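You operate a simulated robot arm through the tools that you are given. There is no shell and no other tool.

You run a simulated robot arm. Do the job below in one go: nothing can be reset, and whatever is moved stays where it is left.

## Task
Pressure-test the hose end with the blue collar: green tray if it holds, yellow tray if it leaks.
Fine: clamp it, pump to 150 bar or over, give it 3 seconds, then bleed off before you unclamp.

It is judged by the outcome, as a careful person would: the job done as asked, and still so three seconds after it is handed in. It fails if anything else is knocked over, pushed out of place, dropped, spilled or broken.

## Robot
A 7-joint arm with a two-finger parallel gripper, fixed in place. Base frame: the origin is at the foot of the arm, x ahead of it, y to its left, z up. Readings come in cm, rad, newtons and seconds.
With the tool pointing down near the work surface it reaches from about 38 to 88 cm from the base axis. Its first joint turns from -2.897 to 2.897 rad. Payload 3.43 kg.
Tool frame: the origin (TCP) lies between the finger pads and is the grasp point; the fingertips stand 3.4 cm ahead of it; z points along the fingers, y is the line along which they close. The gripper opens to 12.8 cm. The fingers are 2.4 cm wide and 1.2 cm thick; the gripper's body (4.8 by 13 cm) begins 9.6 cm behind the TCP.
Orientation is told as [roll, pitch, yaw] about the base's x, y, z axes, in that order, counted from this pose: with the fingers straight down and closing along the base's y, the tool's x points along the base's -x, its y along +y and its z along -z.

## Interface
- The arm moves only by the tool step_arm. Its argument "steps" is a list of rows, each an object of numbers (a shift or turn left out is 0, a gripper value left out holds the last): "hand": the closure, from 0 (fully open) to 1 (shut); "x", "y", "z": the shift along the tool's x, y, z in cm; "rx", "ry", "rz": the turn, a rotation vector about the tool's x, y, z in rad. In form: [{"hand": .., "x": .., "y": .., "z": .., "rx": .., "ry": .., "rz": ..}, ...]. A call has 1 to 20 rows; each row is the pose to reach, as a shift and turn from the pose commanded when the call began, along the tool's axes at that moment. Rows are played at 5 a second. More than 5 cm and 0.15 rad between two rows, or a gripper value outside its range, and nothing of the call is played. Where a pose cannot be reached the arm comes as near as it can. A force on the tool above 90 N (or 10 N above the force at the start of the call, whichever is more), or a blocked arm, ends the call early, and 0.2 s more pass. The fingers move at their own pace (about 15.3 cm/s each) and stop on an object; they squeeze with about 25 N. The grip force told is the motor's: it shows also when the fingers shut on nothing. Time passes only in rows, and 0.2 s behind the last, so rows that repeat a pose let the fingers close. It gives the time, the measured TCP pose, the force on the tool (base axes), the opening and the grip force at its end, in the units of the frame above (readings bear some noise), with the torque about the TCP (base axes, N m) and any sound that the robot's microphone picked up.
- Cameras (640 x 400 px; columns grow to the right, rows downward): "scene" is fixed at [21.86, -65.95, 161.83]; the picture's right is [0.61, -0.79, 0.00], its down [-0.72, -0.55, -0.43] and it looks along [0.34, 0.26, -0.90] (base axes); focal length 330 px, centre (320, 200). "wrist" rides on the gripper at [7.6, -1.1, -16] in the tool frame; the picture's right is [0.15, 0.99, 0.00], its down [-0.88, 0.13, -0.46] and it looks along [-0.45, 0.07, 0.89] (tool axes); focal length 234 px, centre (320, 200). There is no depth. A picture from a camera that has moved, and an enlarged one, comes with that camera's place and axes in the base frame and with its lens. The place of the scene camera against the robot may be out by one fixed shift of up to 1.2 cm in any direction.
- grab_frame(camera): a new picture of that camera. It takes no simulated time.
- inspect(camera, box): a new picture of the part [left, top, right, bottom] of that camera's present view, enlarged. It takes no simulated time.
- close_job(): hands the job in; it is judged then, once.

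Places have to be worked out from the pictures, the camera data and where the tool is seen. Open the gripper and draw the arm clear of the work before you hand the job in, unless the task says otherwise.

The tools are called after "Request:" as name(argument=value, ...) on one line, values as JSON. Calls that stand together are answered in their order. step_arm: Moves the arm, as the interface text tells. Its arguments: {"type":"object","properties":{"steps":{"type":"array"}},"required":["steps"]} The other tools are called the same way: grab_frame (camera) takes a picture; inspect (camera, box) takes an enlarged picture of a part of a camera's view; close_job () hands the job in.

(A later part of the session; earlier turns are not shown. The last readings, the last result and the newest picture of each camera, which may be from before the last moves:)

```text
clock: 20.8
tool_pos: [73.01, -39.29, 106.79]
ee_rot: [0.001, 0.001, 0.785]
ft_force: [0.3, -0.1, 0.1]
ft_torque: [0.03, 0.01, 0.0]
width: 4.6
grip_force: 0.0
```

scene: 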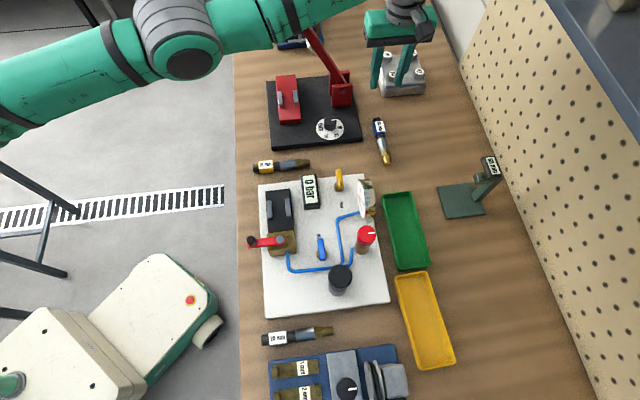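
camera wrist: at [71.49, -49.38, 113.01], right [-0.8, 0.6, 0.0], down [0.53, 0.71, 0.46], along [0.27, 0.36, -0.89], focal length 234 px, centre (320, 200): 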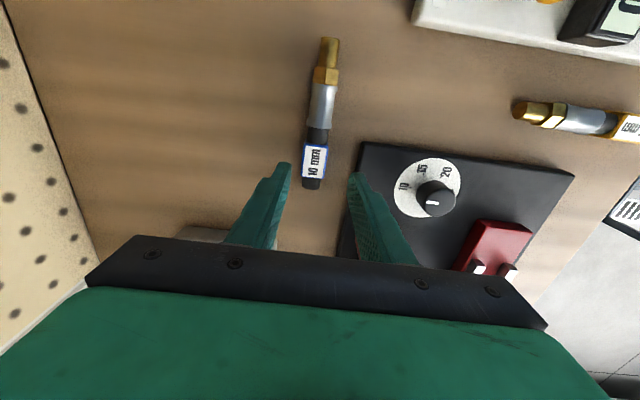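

The arm responds again (r≈79.4). Now I set an outward tilt of 0.1 rad first, while there is reach to spare, then go out over the collar and down to z≈94.

Request:
step_arm(steps=[{"rx": 0.05}, {"rx": 0.1}, {"rx": 0.1, "y": -2, "z": 2, "x": 0.1}, {"rx": 0.1, "y": -4, "z": 5, "x": 0.2}, {"rx": 0.1, "y": -5.23, "z": 8, "x": 0.35}, {"rx": 0.1, "y": -5.23, "z": 11, "x": 0.35}, {"rx": 0.1, "y": -5.23, "z": 12.8, "x": 0.35}, {"rx": 0.1, "y": -5.23, "z": 12.8, "x": 0.35}])

Request:
inspect(camera="wrist", box=[240, 20, 400, 240])

```text
clock: 22.6
tool_pos: [76.4, -43.17, 93.97]
ee_rot: [-0.1, 0.002, 0.784]
ft_force: [-0.2, 0.5, -0.5]
ft_torque: [-0.03, -0.03, -0.02]
width: 4.61
grip_force: 0.1
```

```text
1.82 times, centred on (320, 130) of wrist
camera zoom: at [70.62, -48.18, 110.02], right [-0.8, 0.59, -0.1], down [0.5, 0.75, 0.44], along [0.33, 0.3, -0.89], focal length 426 px, centre (320, 327)
```

zoom: 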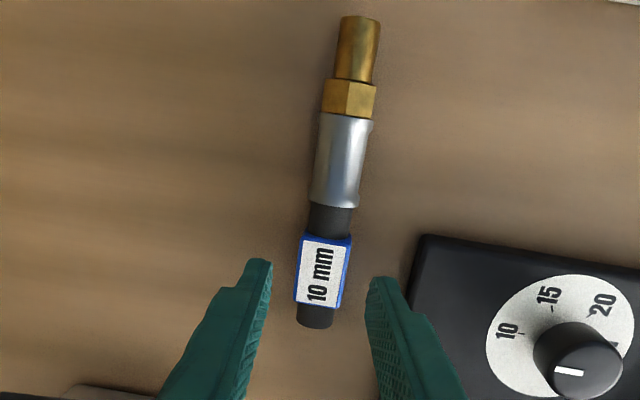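

Reachable now, and the collar is centred between the fingers. I descend straight down to z≈90, watching the force.

Request:
step_arm(steps=[{"y": 0.13, "z": 1.3}, {"y": 0.26, "z": 2.6}, {"y": 0.38, "z": 3.8}, {"y": 0.38, "z": 3.8}])

Request:
inspect(camera="wrist", box=[240, 20, 400, 240])

Request:
inspect(camera="scene", box=[340, 80, 440, 160])

```text
clock: 23.6
tool_pos: [76.47, -43.24, 90.13]
ee_rot: [-0.1, -0.001, 0.784]
ft_force: [0.0, -0.4, 0.0]
ft_torque: [-0.01, -0.01, 0.02]
width: 4.59
grip_force: 0.1
```

```text
1.82 times, centred on (320, 130) of wrist
camera zoom: at [70.78, -48.2, 106.14], right [-0.8, 0.59, -0.1], down [0.5, 0.75, 0.44], along [0.33, 0.3, -0.89], focal length 426 px, centre (320, 327)
```

zoom: 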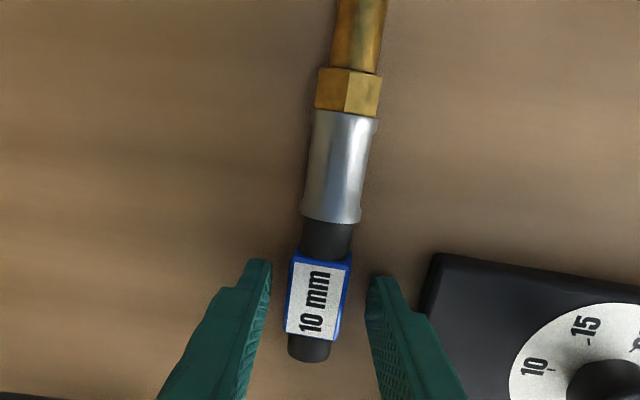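

```text
5.00 times, centred on (390, 120) of scene
camera zoom: at [21.86, -65.95, 161.83], right [0.61, -0.79, 0.0], down [-0.72, -0.55, -0.43], along [0.34, 0.26, -0.9], focal length 1650 px, centre (-30, 600)
```

zoom: 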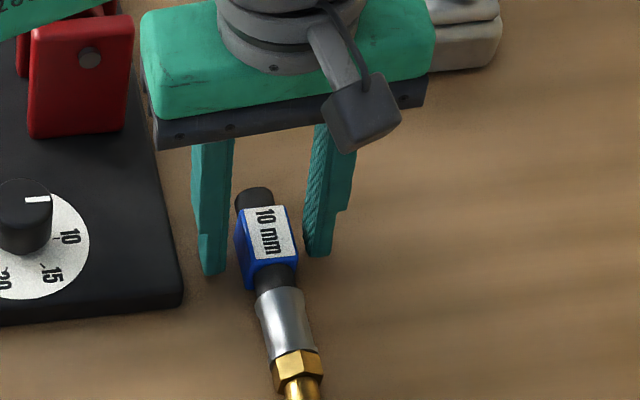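

Fingers straddle the front part of the collar with no contact. I go down another 0.4 cm and close.

Request:
step_arm(steps=[{"y": 0.04, "z": 0.4}, {"y": 0.04, "z": 0.4, "hand": 0.75}, {"y": 0.04, "z": 0.4, "hand": 0.9}, {"y": 0.04, "z": 0.4, "hand": 1}, {"y": 0.04, "z": 0.4, "hand": 1}, {"y": 0.04, "z": 0.4, "hand": 1}])

Request:
inspect(camera="wrist", box=[240, 20, 400, 240])

Request:
inspect(camera="scene", box=[340, 80, 440, 160])

```text
clock: 25.0
tool_pos: [76.45, -43.23, 89.83]
ee_rot: [-0.1, 0.0, 0.785]
ft_force: [-1.7, -0.7, 1.3]
ft_torque: [-0.07, 0.09, 0.02]
width: 2.64
grip_force: 25.0
```

```text
1.82 times, centred on (320, 130) of wrist
camera zoom: at [70.76, -48.22, 105.87], right [-0.8, 0.59, -0.1], down [0.5, 0.75, 0.44], along [0.33, 0.3, -0.89], focal length 426 px, centre (320, 327)
```

zoom: 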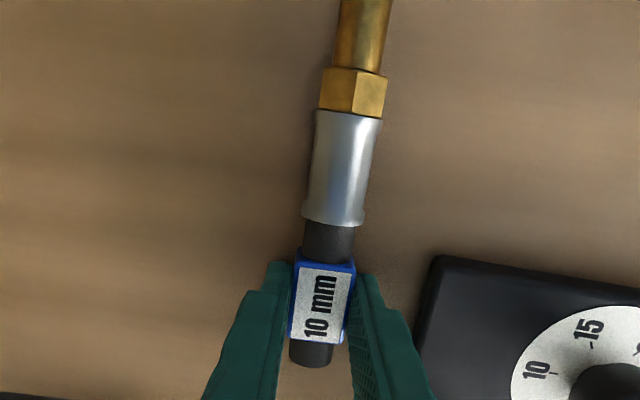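

```text
5.00 times, centred on (390, 120) of scene
camera zoom: at [21.86, -65.95, 161.83], right [0.61, -0.79, 0.0], down [-0.72, -0.55, -0.43], along [0.34, 0.26, -0.9], focal length 1650 px, centre (-30, 600)
```

zoom: 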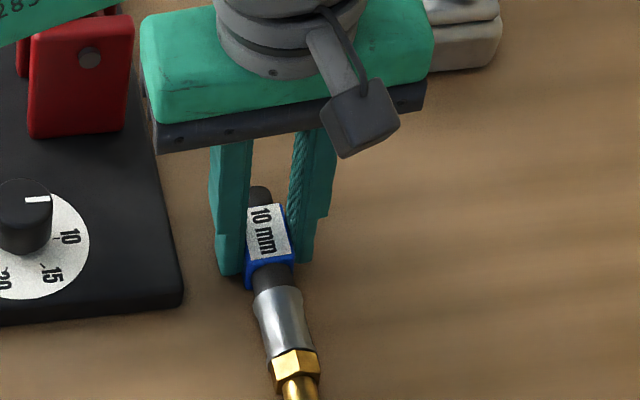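

Grip is firm at 2.64 cm. I lift slowly and check that the hose end stays level in the grip.

Request:
step_arm(steps=[{"y": -0.05, "z": -0.5}, {"y": -0.15, "z": -1.5}, {"y": -0.3, "z": -3}, {"y": -0.5, "z": -5}, {"y": -0.7, "z": -7}, {"y": -0.7, "z": -7}])

Request:
inspect(camera="wrist", box=[240, 20, 400, 240])

Request:
inspect(camera="scene", box=[340, 60, 440, 160])

```text
clock: 26.4
tool_pos: [76.48, -43.18, 96.9]
ee_rot: [-0.1, 0.001, 0.785]
ft_force: [0.5, -0.1, -2.3]
ft_torque: [0.04, -0.05, 0.0]
width: 2.66
grip_force: 25.5
```

```text
1.82 times, centred on (320, 130) of wrist
camera zoom: at [70.76, -48.4, 112.85], right [-0.8, 0.59, -0.1], down [0.5, 0.75, 0.44], along [0.33, 0.3, -0.89], focal length 426 px, centre (320, 327)
```

zoom: 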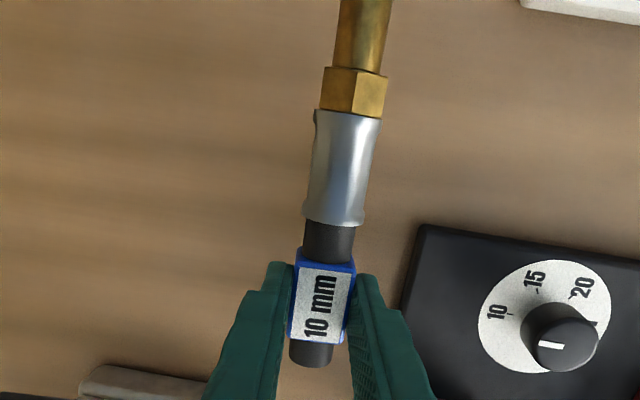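

```text
4.00 times, centred on (390, 110) of scene
camera zoom: at [21.86, -65.95, 161.83], right [0.61, -0.79, 0.0], down [-0.72, -0.55, -0.43], along [0.34, 0.26, -0.9], focal length 1320 px, centre (40, 560)
```

zoom: 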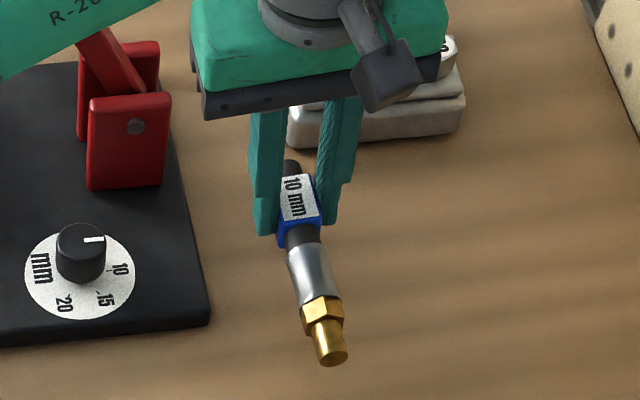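

The hose end is held level and did not slip. I raise it to z≈112, well over the gauge and display, and carry it above the seat, removing the tilt on the way.

Request:
step_arm(steps=[{"y": -0.5, "z": -4.9}, {"y": -1, "z": -9.8}, {"y": -1.5, "z": -14.7}, {"x": 1.94, "y": 2.08, "z": -15.2}, {"x": 3.88, "y": 5.66, "z": -15.6, "rx": -0.02}, {"x": 5.82, "y": 9.25, "z": -16, "rx": -0.04}, {"x": 7.76, "y": 12.83, "z": -16.34, "rx": -0.06}, {"x": 9.7, "y": 16.41, "z": -16.7, "rx": -0.08}, {"x": 11.64, "y": 19.99, "z": -17.06, "rx": -0.1}, {"x": 13.58, "y": 23.57, "z": -17.42, "rx": -0.1}, {"x": 15.5, "y": 27.16, "z": -17.78, "rx": -0.1}, {"x": 15.5, "y": 27.16, "z": -17.78, "rx": -0.1}])

Request:
grab_frame(camera="wrist")

Request:
grab_frame(camera="scene")

```text
clock: 29.0
tool_pos: [44.89, -33.9, 111.8]
ee_rot: [0.0, 0.0, 0.785]
ft_force: [0.3, 0.1, -1.5]
ft_torque: [0.04, -0.05, 0.01]
width: 2.66
grip_force: 24.8
out of reach, approached as far as the arm can: row 4, 5, 6
```

```text
taken
camera wrist: at [40.27, -40.03, 127.75], right [-0.8, 0.6, 0.0], down [0.53, 0.71, 0.46], along [0.27, 0.37, -0.89], focal length 234 px, centre (320, 200)
```

wrist: 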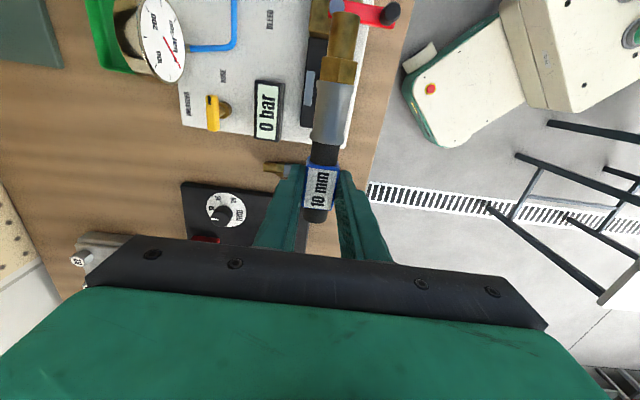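

```text
taken
```

scene: 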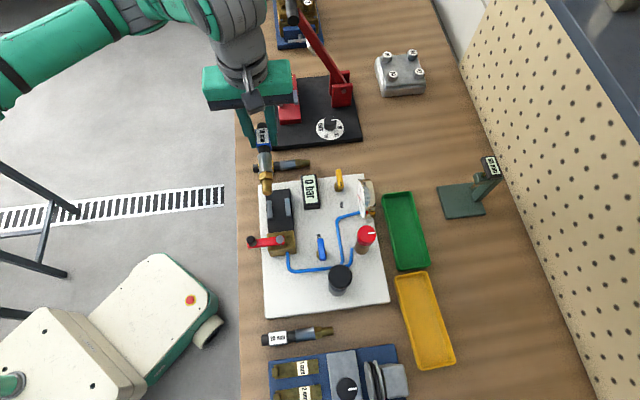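

Request:
inspect(camera="wrist", box=[260, 0, 420, 100])

Request:
inspect(camera="wrist", box=[260, 120, 420, 240])

Request:
inspect(camera="scene", box=[200, 100, 360, 200])

```text
4.00 times, centred on (340, 50) of wrist
camera zoom: at [40.27, -40.03, 127.75], right [-0.8, 0.6, 0.0], down [0.53, 0.71, 0.46], along [0.27, 0.37, -0.89], focal length 937 px, centre (240, 800)
```

zoom: 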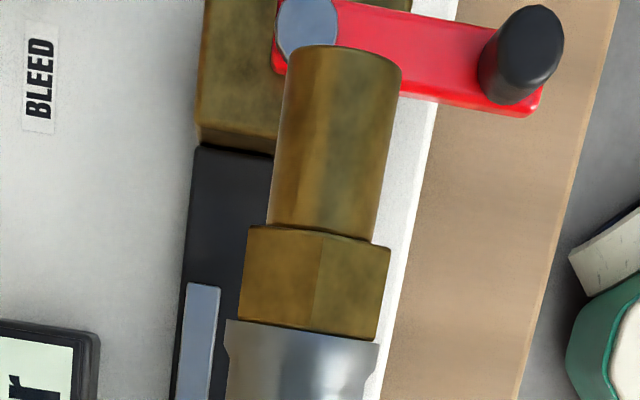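

```text
3.33 times, centred on (340, 180) of wrist
camera zoom: at [40.27, -40.03, 127.75], right [-0.8, 0.6, 0.0], down [0.53, 0.71, 0.46], along [0.27, 0.37, -0.89], focal length 781 px, centre (253, 267)
```

zoom: 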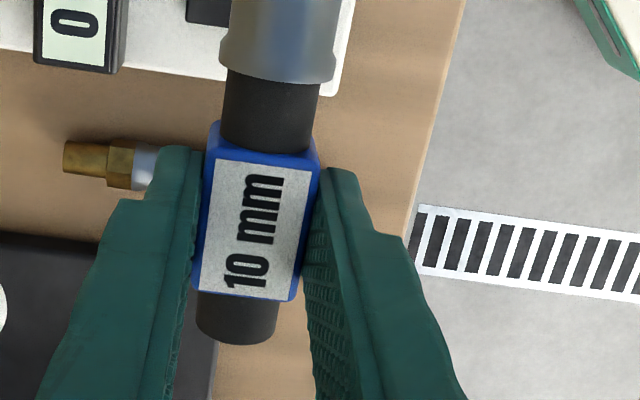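

```text
4.00 times, centred on (280, 150) of scene
camera zoom: at [21.86, -65.95, 161.83], right [0.61, -0.79, 0.0], down [-0.72, -0.55, -0.43], along [0.34, 0.26, -0.9], focal length 1320 px, centre (480, 400)
```

zoom: 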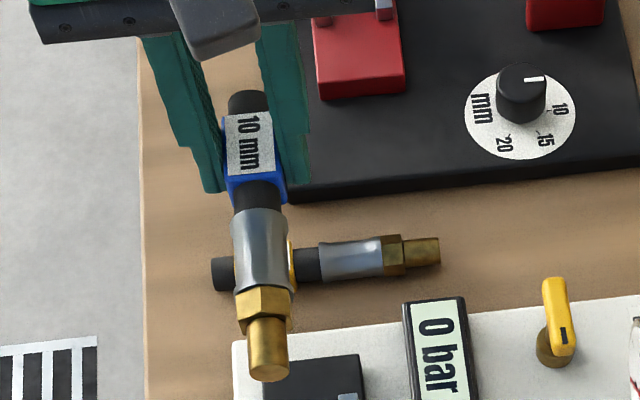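

The nose tip is about 11.4 cm ahead of the TCP and the axis is at r≈55.7. I descend to z≈98, still above the jaws and the block, and check alignment there.

Request:
step_arm(steps=[{"x": 0.05, "y": -0.1, "z": 4.6}, {"x": 0.05, "y": -0.14, "z": 9.2}, {"x": 0.05, "y": -0.14, "z": 13.8}, {"x": 0.05, "y": -0.14, "z": 13.8}])

Request:
inspect(camera="wrist", box=[240, 0, 400, 100])

Request:
inspect(camera="wrist", box=[240, 90, 400, 240])

Request:
inspect(camera="scene", box=[220, 130, 360, 260])

```text
clock: 30.0
tool_pos: [45.5, -33.82, 98.37]
ee_rot: [0.0, -0.002, 0.785]
ft_force: [-0.2, -0.3, -1.9]
ft_torque: [0.05, -0.02, 0.0]
width: 2.63
grip_force: 24.9
```

```text
4.00 times, centred on (320, 50) of wrist
camera zoom: at [40.83, -39.98, 114.32], right [-0.8, 0.6, 0.0], down [0.53, 0.71, 0.46], along [0.27, 0.37, -0.89], focal length 937 px, centre (320, 800)
```

zoom: 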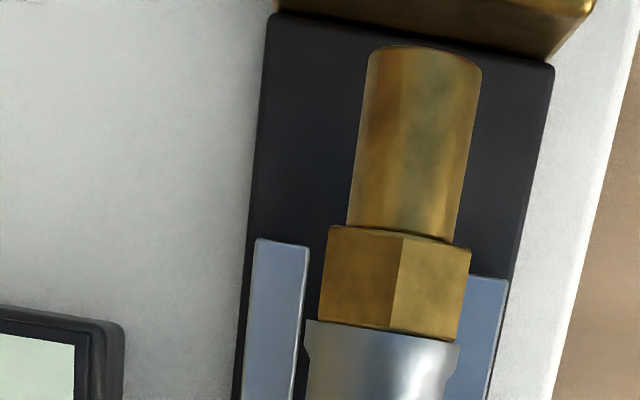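

```text
2.67 times, centred on (320, 165) of wrist
camera zoom: at [40.83, -39.98, 114.32], right [-0.8, 0.6, 0.0], down [0.53, 0.71, 0.46], along [0.27, 0.37, -0.89], focal length 624 px, centre (320, 293)
```

zoom: 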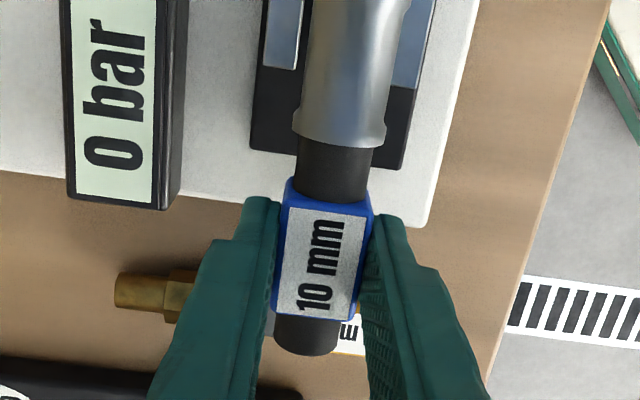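

```text
3.08 times, centred on (290, 195) of scene
camera zoom: at [21.86, -65.95, 161.83], right [0.61, -0.79, 0.0], down [-0.72, -0.55, -0.43], along [0.34, 0.26, -0.9], focal length 1016 px, centre (412, 215)
```

zoom: 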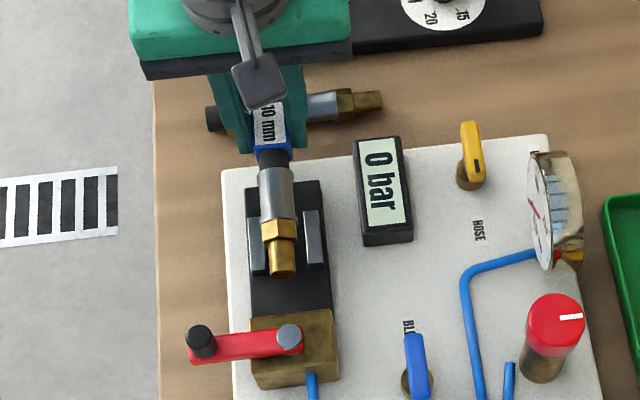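

Relative to the jaws the hose is about 0.2 cm too far outward, with its tip about 1.5 cm short of the block. I correct r, leave a 1 cm gap to the block, and descend to just above the jaws.

Request:
step_arm(steps=[{"x": 0.25, "y": 0.1, "z": 1}, {"x": 0.5, "y": 0.2, "z": 2}, {"x": 0.5, "y": 0.2, "z": 2.8}, {"x": 0.5, "y": 0.2, "z": 2.8}])

Request:
inspect(camera="wrist", box=[240, 0, 400, 100])

Request:
inspect(camera="wrist", box=[240, 60, 400, 160])

Request:
inspect(camera="scene", box=[240, 140, 340, 260])

```text
clock: 31.0
tool_pos: [44.57, -34.39, 95.34]
ee_rot: [0.001, 0.0, 0.787]
ft_force: [0.1, 0.4, -0.5]
ft_torque: [0.03, -0.01, 0.0]
width: 2.65
grip_force: 25.0
```

```text
4.00 times, centred on (320, 50) of wrist
camera zoom: at [40.03, -40.46, 111.3], right [-0.8, 0.6, 0.0], down [0.53, 0.71, 0.46], along [0.27, 0.37, -0.89], focal length 937 px, centre (320, 800)
```

zoom: 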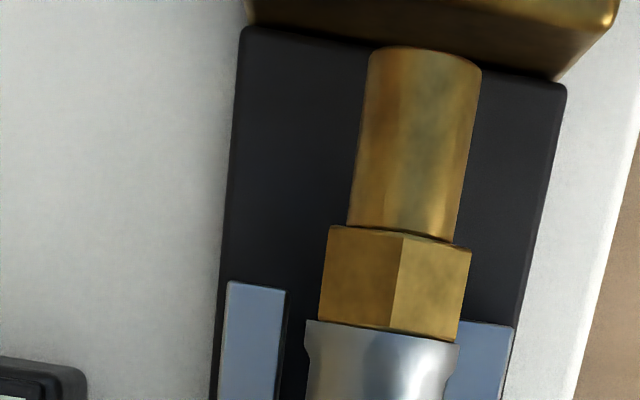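

```text
4.00 times, centred on (320, 110) of wrist
camera zoom: at [40.03, -40.46, 111.3], right [-0.8, 0.6, 0.0], down [0.53, 0.71, 0.46], along [0.27, 0.37, -0.89], focal length 937 px, centre (320, 560)
```

zoom: 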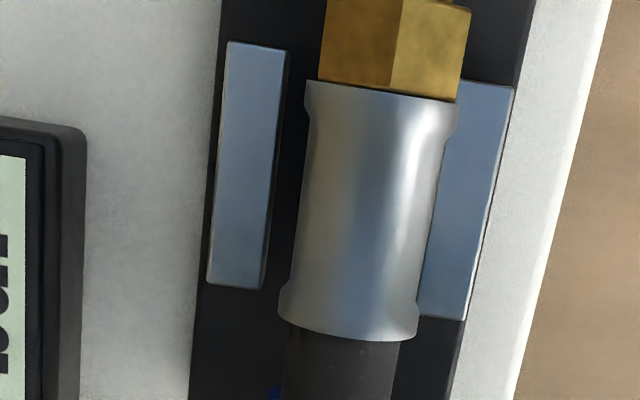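

```text
3.33 times, centred on (290, 200) of scene
camera zoom: at [21.86, -65.95, 161.83], right [0.61, -0.79, 0.0], down [-0.72, -0.55, -0.43], along [0.34, 0.26, -0.9], focal length 1100 px, centre (420, 200)
```

zoom: 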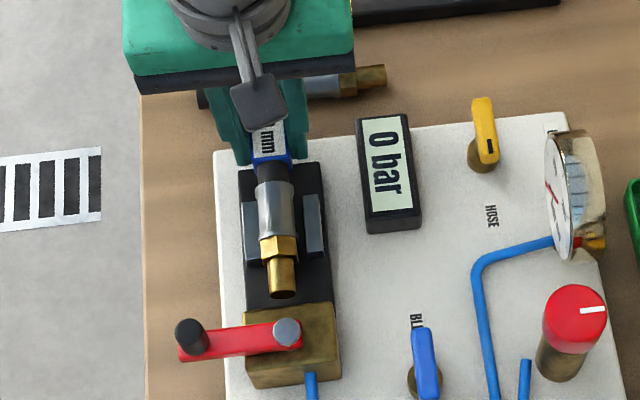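

The hose axis is at r≈55.7 against the jaw centre at 55.93, with a 0.6 cm gap to the block. I nudge +0.19 in r and back off 0.2 in u, then lower in small steps while watching the force.

Request:
step_arm(steps=[{"x": -0.2, "y": -0.19, "z": 0}, {"x": -0.2, "y": -0.19, "z": 0.5}, {"x": -0.2, "y": -0.19, "z": 0.9}, {"x": -0.2, "y": -0.19, "z": 0.9}])

Request:
inspect(camera="wrist", box=[240, 0, 400, 100])

Request:
inspect(camera="wrist", box=[240, 60, 400, 160])

```text
clock: 32.0
tool_pos: [44.98, -33.98, 94.54]
ee_rot: [0.001, -0.001, 0.786]
ft_force: [0.1, 0.3, -1.7]
ft_torque: [0.06, -0.04, 0.03]
width: 2.66
grip_force: 25.4
```

```text
4.00 times, centred on (320, 50) of wrist
camera zoom: at [40.36, -40.25, 110.42], right [-0.8, 0.6, 0.0], down [0.53, 0.71, 0.46], along [0.27, 0.37, -0.89], focal length 937 px, centre (320, 800)
```

zoom: 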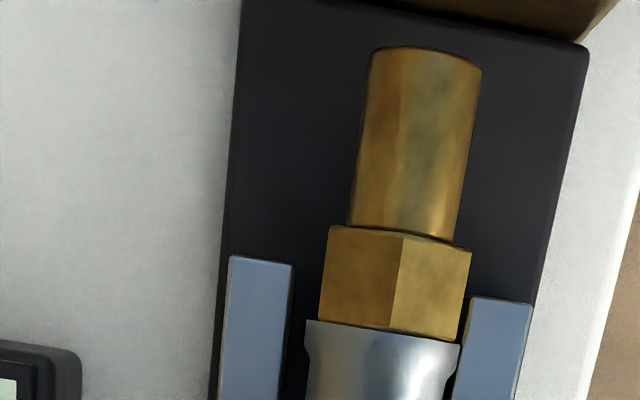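

```text
4.00 times, centred on (320, 110) of wrist
camera zoom: at [40.36, -40.25, 110.42], right [-0.8, 0.6, 0.0], down [0.53, 0.71, 0.46], along [0.27, 0.37, -0.89], focal length 937 px, centre (320, 560)
```

zoom: 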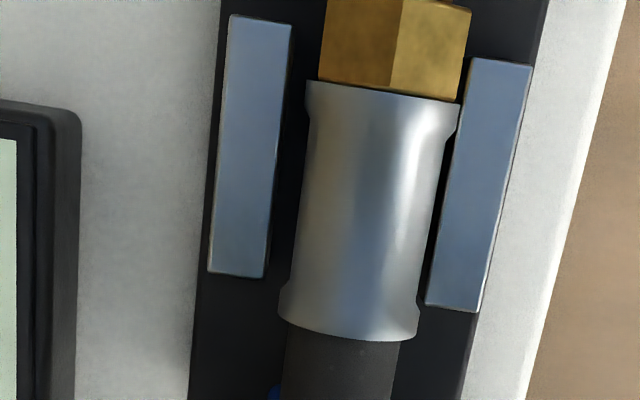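

Both jaws now show a gap beside the ferrule, the nose sitting about 1° off toward the inner jaw. I turn it 0.02 rad to centre it and lower further in 0.25 cm steps.

Request:
step_arm(steps=[{"y": -0.03, "rz": -0.02}, {"y": -0.03, "rz": -0.02, "z": 0.25}, {"y": -0.03, "rz": -0.02, "z": 0.5}, {"y": -0.03, "rz": -0.02, "z": 0.5}])

Request:
inspect(camera="wrist", box=[240, 60, 400, 160])

Request:
inspect(camera="scene", box=[240, 160, 320, 240])

```text
clock: 33.0
tool_pos: [44.86, -34.1, 93.96]
ee_rot: [-0.002, 0.001, 0.804]
ft_force: [-0.9, 0.5, 15.2]
ft_torque: [-0.39, 0.53, -0.04]
width: 2.65
grip_force: 24.8
```

```text
4.00 times, centred on (320, 110) of wrist
camera zoom: at [40.45, -40.31, 110.03], right [-0.81, 0.58, 0.0], down [0.52, 0.73, 0.46], along [0.27, 0.37, -0.89], focal length 937 px, centre (320, 560)
```

zoom: 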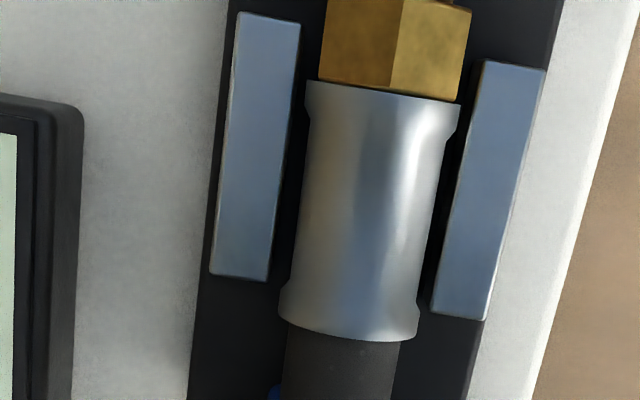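

```text
5.00 times, centred on (280, 200) of scene
camera zoom: at [21.86, -65.95, 161.83], right [0.61, -0.79, 0.0], down [-0.72, -0.55, -0.43], along [0.34, 0.26, -0.9], focal length 1650 px, centre (520, 200)
```

zoom: 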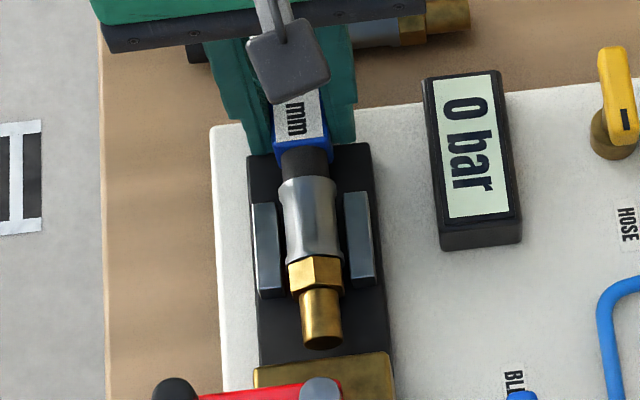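

Contact with the bed at z≈93.95 (15 N), centred between the jaws. I ease the pressure off and slide toward the block, watching the force.

Request:
step_arm(steps=[{"z": -0.15}, {"z": -0.15, "x": 0.3}, {"z": -0.15, "x": 0.6}, {"z": -0.15, "x": 0.6}])

Request:
inspect(camera="wrist", box=[240, 0, 400, 100])

Request:
inspect(camera="scene", box=[240, 180, 320, 260])

```text
clock: 34.0
tool_pos: [44.48, -34.65, 94.1]
ee_rot: [0.0, 0.0, 0.803]
ft_force: [-0.1, 0.4, -0.9]
ft_torque: [0.04, -0.06, -0.03]
width: 2.63
grip_force: 25.1
```

```text
4.00 times, centred on (320, 50) of wrist
camera zoom: at [40.06, -40.84, 110.04], right [-0.81, 0.58, 0.0], down [0.52, 0.72, 0.46], along [0.26, 0.37, -0.89], focal length 937 px, centre (320, 800)
```

zoom: 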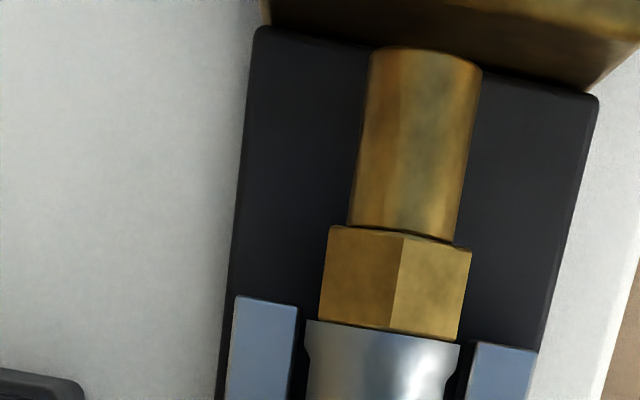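

```text
5.00 times, centred on (280, 220) of scene
camera zoom: at [21.86, -65.95, 161.83], right [0.61, -0.79, 0.0], down [-0.72, -0.55, -0.43], along [0.34, 0.26, -0.9], focal length 1650 px, centre (520, 100)
```

zoom: 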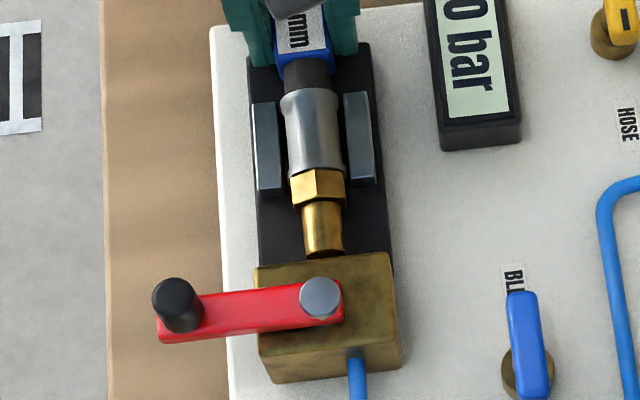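

The tip is about 0.35 cm from the block face. I slide a bit more until it just touches.

Request:
step_arm(steps=[{"x": 0.15}, {"x": 0.25}, {"x": 0.25}])

Request:
inspect(camera="wrist", box=[240, 0, 400, 100])

Request:
inspect(camera="wrist", box=[240, 60, 400, 160])

```text
clock: 34.8
tool_pos: [44.39, -34.79, 94.04]
ee_rot: [-0.001, 0.0, 0.805]
ft_force: [1.6, 0.7, 5.0]
ft_torque: [0.01, -0.01, 0.0]
width: 2.65
grip_force: 25.4
```

```text
4.00 times, centred on (320, 50) of wrist
camera zoom: at [39.9, -41.02, 110.02], right [-0.81, 0.58, 0.0], down [0.52, 0.73, 0.46], along [0.26, 0.37, -0.89], focal length 937 px, centre (320, 800)
```

zoom: 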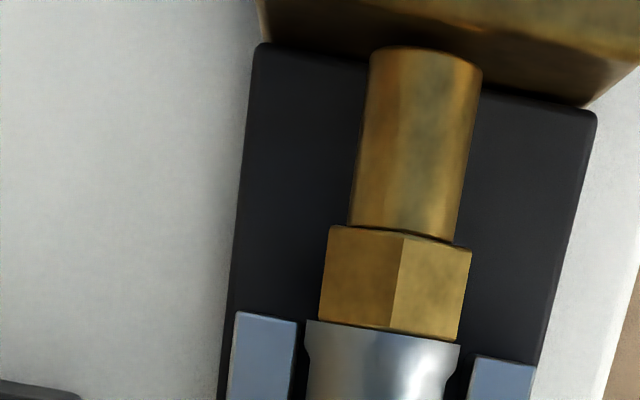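

```text
4.00 times, centred on (320, 110) of wrist
camera zoom: at [39.9, -41.02, 110.02], right [-0.81, 0.58, 0.0], down [0.52, 0.73, 0.46], along [0.26, 0.37, -0.89], focal length 937 px, centre (320, 560)
```

zoom: 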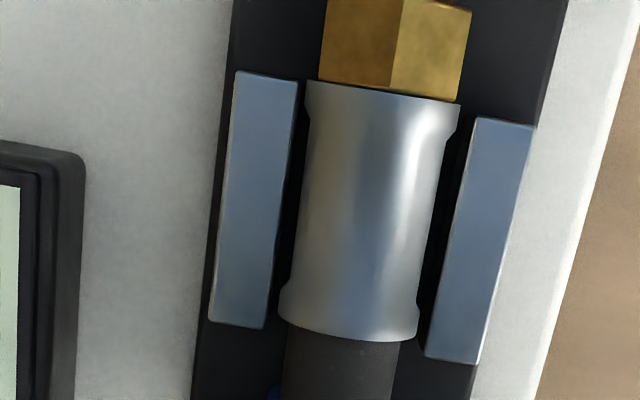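

The nose is practically at the block (gap ~0.1 cm), with the ferrule lined up between the jaws and resting on the bed. I release gently with a small opening and lift straight up.

Request:
step_arm(steps=[{"hand": 0.76}, {"hand": 0.7}, {"hand": 0.66}, {"hand": 0.66}, {"hand": 0.66, "z": -1}, {"hand": 0.66, "z": -3}, {"hand": 0.66, "z": -6}, {"hand": 0.66, "z": -10}, {"hand": 0.66, "z": -14}, {"hand": 0.66, "z": -14}])

Request:
grab_frame(camera="wrist")

Request:
inspect(camera="scene", box=[240, 160, 340, 260])

```text
clock: 37.0
tool_pos: [44.43, -34.6, 108.34]
ee_rot: [0.0, 0.0, 0.805]
ft_force: [-0.5, 0.7, -1.3]
ft_torque: [0.02, -0.03, 0.02]
width: 4.34
grip_force: 0.0
```

```text
taken
camera wrist: at [40.03, -40.91, 124.04], right [-0.81, 0.58, 0.0], down [0.52, 0.73, 0.46], along [0.26, 0.37, -0.89], focal length 234 px, centre (320, 200)
```

wrist: 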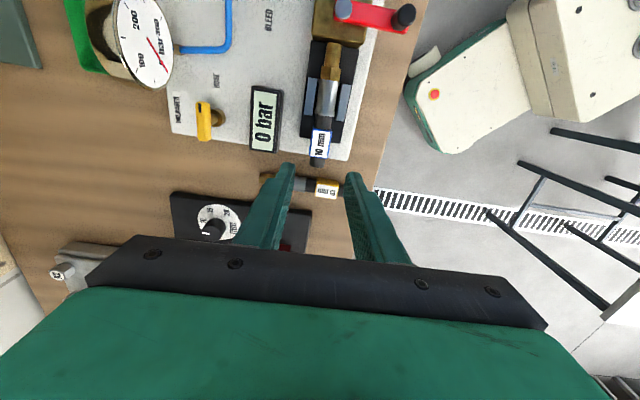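

```text
4.00 times, centred on (290, 210) of scene
camera zoom: at [21.86, -65.95, 161.83], right [0.61, -0.79, 0.0], down [-0.72, -0.55, -0.43], along [0.34, 0.26, -0.9], focal length 1320 px, centre (440, 160)
```

zoom: 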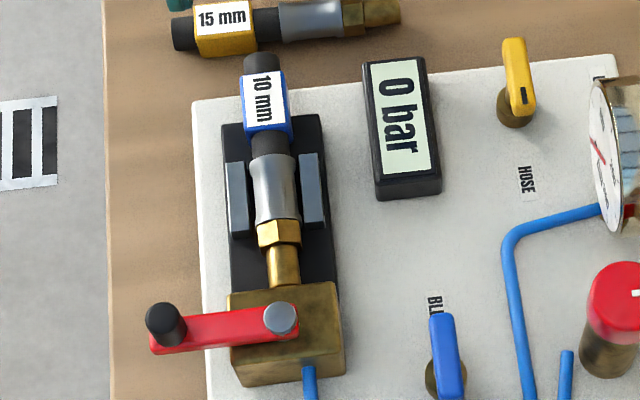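

The hose end sits well: nose at the block, ferrule between the jaws. The clamp crank pivots at about (r 55.9, u -7.4), its knob at about (r 50.2, u -7.3), top z≈97.6. I turn the gripper 90° so it closes along u, and go above the knob to look.

Request:
step_arm(steps=[{"x": 1.2, "y": 0.5, "rz": 0.145, "hand": 0.66}, {"x": 2.5, "y": 1.0, "rz": 0.29}, {"x": 3.8, "y": 1.5, "rz": 0.435}, {"x": 5.1, "y": 2.0, "rz": 0.58}, {"x": 6.4, "y": 2.6, "rz": 0.725}, {"x": 7.7, "y": 3.1, "rz": 0.87}, {"x": 9.0, "y": 3.6, "rz": 1.015}, {"x": 10.3, "y": 4.1, "rz": 1.16}, {"x": 11.6, "y": 4.7, "rz": 1.305}, {"x": 12.9, "y": 5.2, "rz": 1.45, "z": 1}, {"x": 14.2, "y": 5.7, "rz": 1.59, "z": 3}, {"x": 14.2, "y": 5.7, "rz": 1.59, "z": 4}, {"x": 14.2, "y": 5.7, "rz": 1.59, "z": 4}])

Request:
grab_frame(camera="wrist")

Request:
grab_frame(camera="scene")

```text
clock: 39.8
tool_pos: [30.23, -41.01, 104.31]
ee_rot: [0.0, 0.0, -0.785]
ft_force: [-0.2, 0.1, 0.1]
ft_torque: [0.01, -0.01, -0.04]
width: 4.38
grip_force: 0.0
```

```text
taken
camera wrist: at [24.23, -36.51, 120.26], right [0.6, 0.8, 0.0], down [0.71, -0.53, 0.46], along [0.37, -0.27, -0.89], focal length 234 px, centre (320, 200)
```

wrist: 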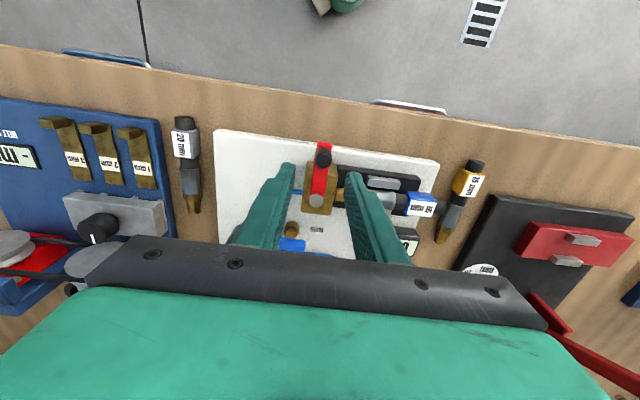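

```text
taken
```

scene: 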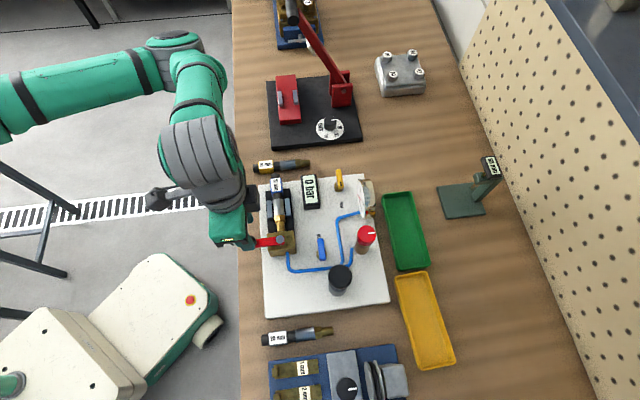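

Request:
inspect(camera="wrist", box=[260, 120, 420, 220])

Request:
inspect(camera="wrist", box=[290, 130, 370, 220])

```text
4.00 times, centred on (340, 170) of wrist
camera zoom: at [24.23, -36.51, 120.26], right [0.6, 0.8, 0.0], down [0.71, -0.53, 0.46], along [0.37, -0.27, -0.89], focal length 937 px, centre (240, 320)
```

zoom: 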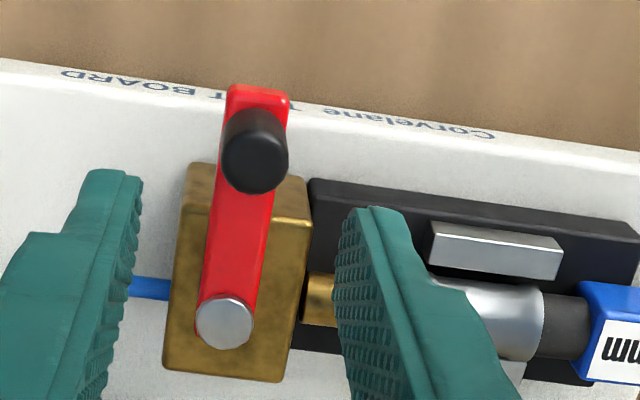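

```text
4.44 times, centred on (330, 175) of wrist
camera zoom: at [24.23, -36.51, 120.26], right [0.6, 0.8, 0.0], down [0.71, -0.53, 0.46], along [0.37, -0.27, -0.89], focal length 1041 px, centre (276, 311)
```

zoom: 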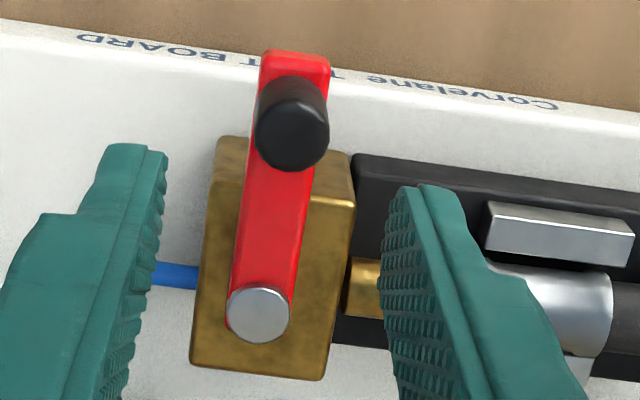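

The knob is at about (r 50.1, u -7.25). I lower the open fingers over it, tips staying just above the crank arm, and close lightly around it.

Request:
step_arm(steps=[{"x": 0.27, "y": 0.37, "z": 1.5}, {"x": 0.27, "y": 0.37, "z": 3.5}, {"x": 0.27, "y": 0.37, "z": 5.5}, {"x": 0.27, "y": 0.37, "z": 5.5}])

Request:
inspect(camera="wrist", box=[260, 120, 420, 220])

Request:
inspect(camera="scene", box=[200, 190, 320, 270])

```text
clock: 40.8
tool_pos: [30.34, -40.65, 98.52]
ee_rot: [-0.001, 0.0, -0.784]
ft_force: [-0.1, 0.5, 0.4]
ft_torque: [0.0, 0.02, 0.0]
width: 4.38
grip_force: 0.1
```

```text
4.00 times, centred on (340, 170) of wrist
camera zoom: at [24.2, -36.1, 114.59], right [0.6, 0.8, 0.0], down [0.71, -0.53, 0.46], along [0.37, -0.27, -0.89], focal length 937 px, centre (240, 320)
```

zoom: 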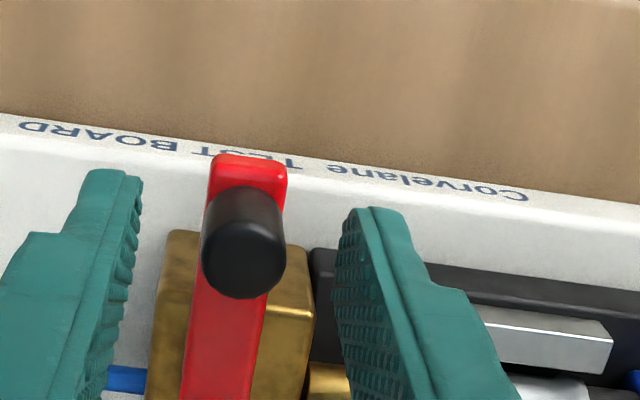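

```text
5.00 times, centred on (260, 230) of scene
camera zoom: at [21.86, -65.95, 161.83], right [0.61, -0.79, 0.0], down [-0.72, -0.55, -0.43], along [0.34, 0.26, -0.9], focal length 1650 px, centre (620, 50)
```

zoom: 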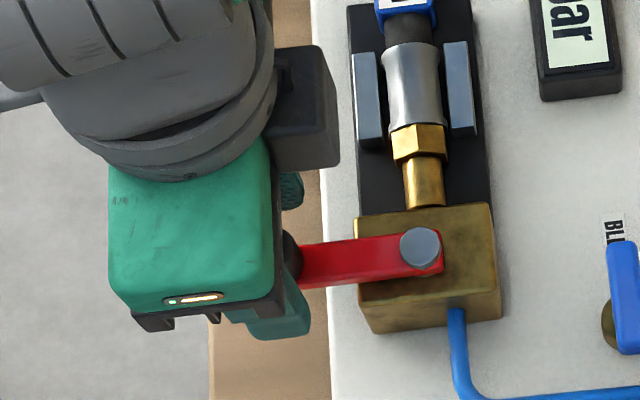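

Knob is centred between the fingers. I close on it and then try a very small move toward -u to feel which way the crank turns.

Request:
step_arm(steps=[{"hand": 0.75}, {"hand": 0.85}, {"hand": 1}, {"hand": 1}, {"hand": 1}])

Request:
step_arm(steps=[{"y": -0.15}, {"y": -0.3}, {"y": -0.3}])

Request:
inspect(camera="scene", box=[200, 190, 320, 270])

```text
clock: 42.0
tool_pos: [30.5, -40.58, 98.58]
ee_rot: [-0.001, 0.0, -0.783]
ft_force: [4.7, 7.7, -3.5]
ft_torque: [-0.11, 0.21, 0.09]
width: 1.73
grip_force: 45.0
```

```text
clock: 42.8
tool_pos: [30.46, -40.55, 98.66]
ee_rot: [0.001, 0.0, -0.782]
ft_force: [10.5, 27.3, 11.3]
ft_torque: [0.66, 0.18, 0.2]
width: 1.73
grip_force: 44.4
```

```text
5.00 times, centred on (260, 230) of scene
camera zoom: at [21.86, -65.95, 161.83], right [0.61, -0.79, 0.0], down [-0.72, -0.55, -0.43], along [0.34, 0.26, -0.9], focal length 1650 px, centre (620, 50)
```

zoom: 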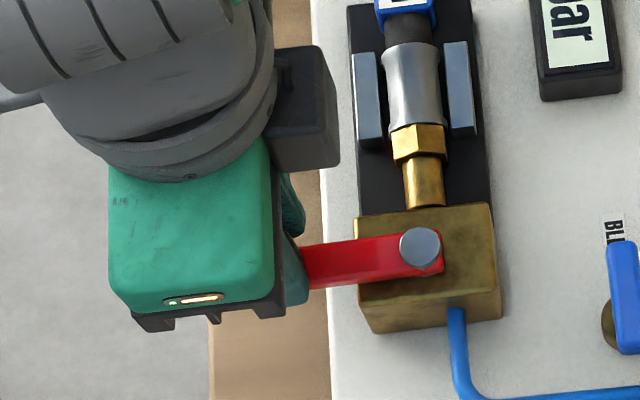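

Toward -u the crank resists (27 N) and doesn't move. I try the other way, toward +u.

Request:
step_arm(steps=[{"y": 0.3}, {"y": 0.6}, {"y": 0.8}, {"y": 0.8}])

Request:
inspect(camera="scene", box=[200, 190, 320, 270])

```text
clock: 43.8
tool_pos: [30.76, -40.28, 98.68]
ee_rot: [-0.001, -0.002, -0.786]
ft_force: [-2.7, -4.6, 20.9]
ft_torque: [-0.11, -0.5, -0.22]
width: 1.71
grip_force: 44.6
```

```text
5.00 times, centred on (260, 230) of scene
camera zoom: at [21.86, -65.95, 161.83], right [0.61, -0.79, 0.0], down [-0.72, -0.55, -0.43], along [0.34, 0.26, -0.9], focal length 1650 px, centre (620, 50)
```

zoom: 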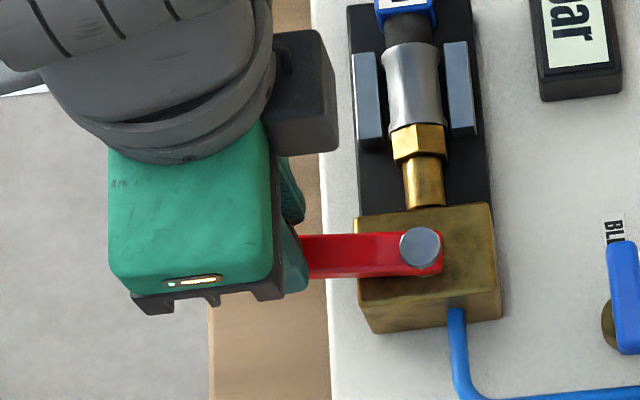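

The crank turns toward +u. It rode with a bit of downward load, so I raise 0.2 cm and follow the arc around the pivot (radius 5.75 cm), yawing with it, first to about 0.6 rad.

Request:
step_arm(steps=[{"z": -0.2, "y": 0.0, "rz": 0.05}, {"z": -0.2, "x": -0.04, "y": 0.19, "rz": 0.12}, {"z": -0.2, "x": -0.17, "y": 0.87, "rz": 0.24}, {"z": -0.2, "x": -0.37, "y": 1.53, "rz": 0.36}, {"z": -0.2, "x": -0.65, "y": 2.16, "rz": 0.48}, {"z": -0.2, "x": -1.0, "y": 2.75, "rz": 0.6}, {"z": -0.2, "x": -1.0, "y": 2.75, "rz": 0.6}])

Request:
inspect(camera="scene", box=[200, 170, 330, 270])

```text
clock: 45.4
tool_pos: [33.61, -38.99, 98.76]
ee_rot: [0.001, 0.003, -1.387]
ft_force: [-2.5, 18.2, -31.8]
ft_torque: [0.79, 0.55, 0.01]
width: 1.76
grip_force: 44.9
```

```text
4.00 times, centred on (265, 220) of scene
camera zoom: at [21.86, -65.95, 161.83], right [0.61, -0.79, 0.0], down [-0.72, -0.55, -0.43], along [0.34, 0.26, -0.9], focal length 1320 px, centre (540, 120)
```

zoom: 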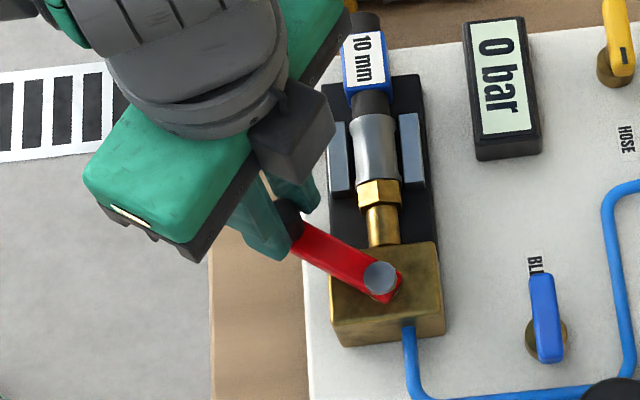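

The crank is following, only some radial and vertical preload from my path. I correct both and continue to about 1.2 rad.

Request:
step_arm(steps=[{"z": 0.12, "x": 0.1}, {"z": 0.12, "x": 0.06, "y": 0.7, "rz": 0.12}, {"z": 0.12, "x": -0.07, "y": 1.39, "rz": 0.24}, {"z": 0.12, "x": -0.28, "y": 2.06, "rz": 0.36}, {"z": 0.12, "x": -0.56, "y": 2.7, "rz": 0.48}, {"z": 0.12, "x": -0.92, "y": 3.3, "rz": 0.6}, {"z": 0.12, "x": -0.92, "y": 3.3, "rz": 0.6}])

Request:
inspect(camera="scene", box=[200, 170, 330, 270])

```text
clock: 47.0
tool_pos: [36.68, -39.31, 98.85]
ee_rot: [0.001, -0.002, -1.986]
ft_force: [-2.8, -11.3, 8.5]
ft_torque: [-0.75, 0.7, 0.13]
width: 1.72
grip_force: 44.6
```

```text
4.00 times, centred on (265, 220) of scene
camera zoom: at [21.86, -65.95, 161.83], right [0.61, -0.79, 0.0], down [-0.72, -0.55, -0.43], along [0.34, 0.26, -0.9], focal length 1320 px, centre (540, 120)
```

zoom: 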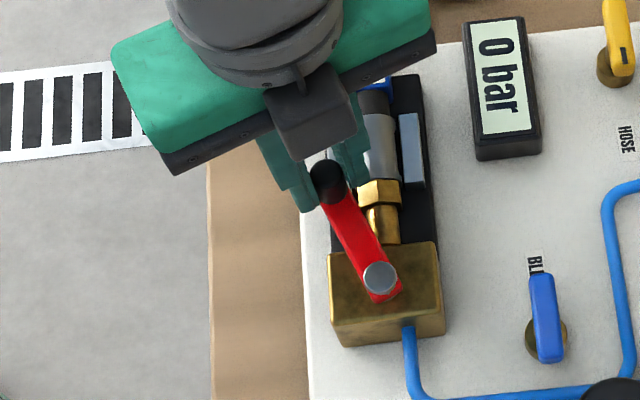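

Request:
step_arm(steps=[{"x": -0.09, "y": 0.68, "rz": 0.12}, {"x": -0.21, "y": 1.36, "rz": 0.24}, {"x": -0.41, "y": 2.0, "rz": 0.36}, {"x": -0.41, "y": 2.0, "rz": 0.36}])

Request:
inspect(camera="scene", box=[200, 170, 330, 270])

```text
clock: 48.0
tool_pos: [38.51, -40.38, 98.77]
ee_rot: [0.0, 0.001, -2.344]
ft_force: [-3.1, 3.4, 25.7]
ft_torque: [0.71, 0.07, -0.23]
width: 1.75
grip_force: 44.9
```

```text
4.00 times, centred on (265, 220) of scene
camera zoom: at [21.86, -65.95, 161.83], right [0.61, -0.79, 0.0], down [-0.72, -0.55, -0.43], along [0.34, 0.26, -0.9], focal length 1320 px, centre (540, 120)
```

zoom: 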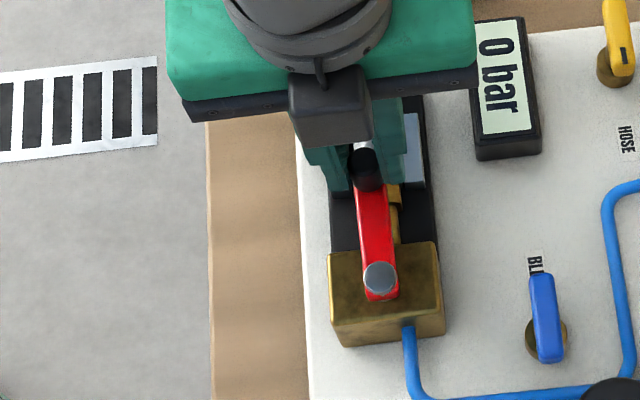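

Crank is at about 90° now. I press on a little further to find the end of its travel.

Request:
step_arm(steps=[{"z": -0.08, "x": 0.0, "y": 0.3, "rz": 0.05}, {"z": -0.08, "x": -0.02, "y": 0.57, "rz": 0.1}, {"z": -0.08, "x": -0.02, "y": 0.57, "rz": 0.1}])

Request:
inspect(camera="scene", box=[200, 170, 330, 270])

Request:
grab_frame(camera="wrist")

```text
clock: 48.8
tool_pos: [38.74, -40.7, 98.76]
ee_rot: [-0.004, 0.001, -2.452]
ft_force: [-29.5, 29.8, 7.3]
ft_torque: [0.85, 0.22, -0.23]
width: 1.72
grip_force: 45.1
```

```text
4.00 times, centred on (265, 220) of scene
camera zoom: at [21.86, -65.95, 161.83], right [0.61, -0.79, 0.0], down [-0.72, -0.55, -0.43], along [0.34, 0.26, -0.9], focal length 1320 px, centre (540, 120)
```

zoom: 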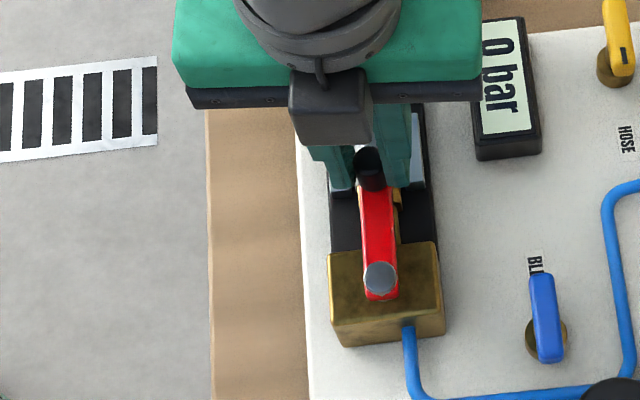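

```text
taken
camera wrist: at [43.84, -35.02, 114.76], right [0.74, -0.67, 0.0], down [-0.59, -0.66, 0.45], along [-0.31, -0.34, -0.89], focal length 234 px, centre (320, 200)
```

wrist: 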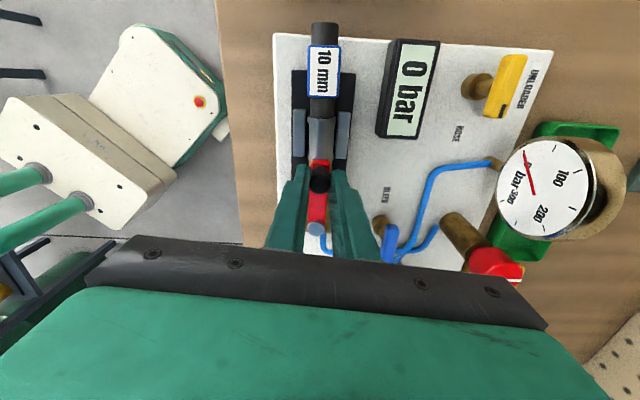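

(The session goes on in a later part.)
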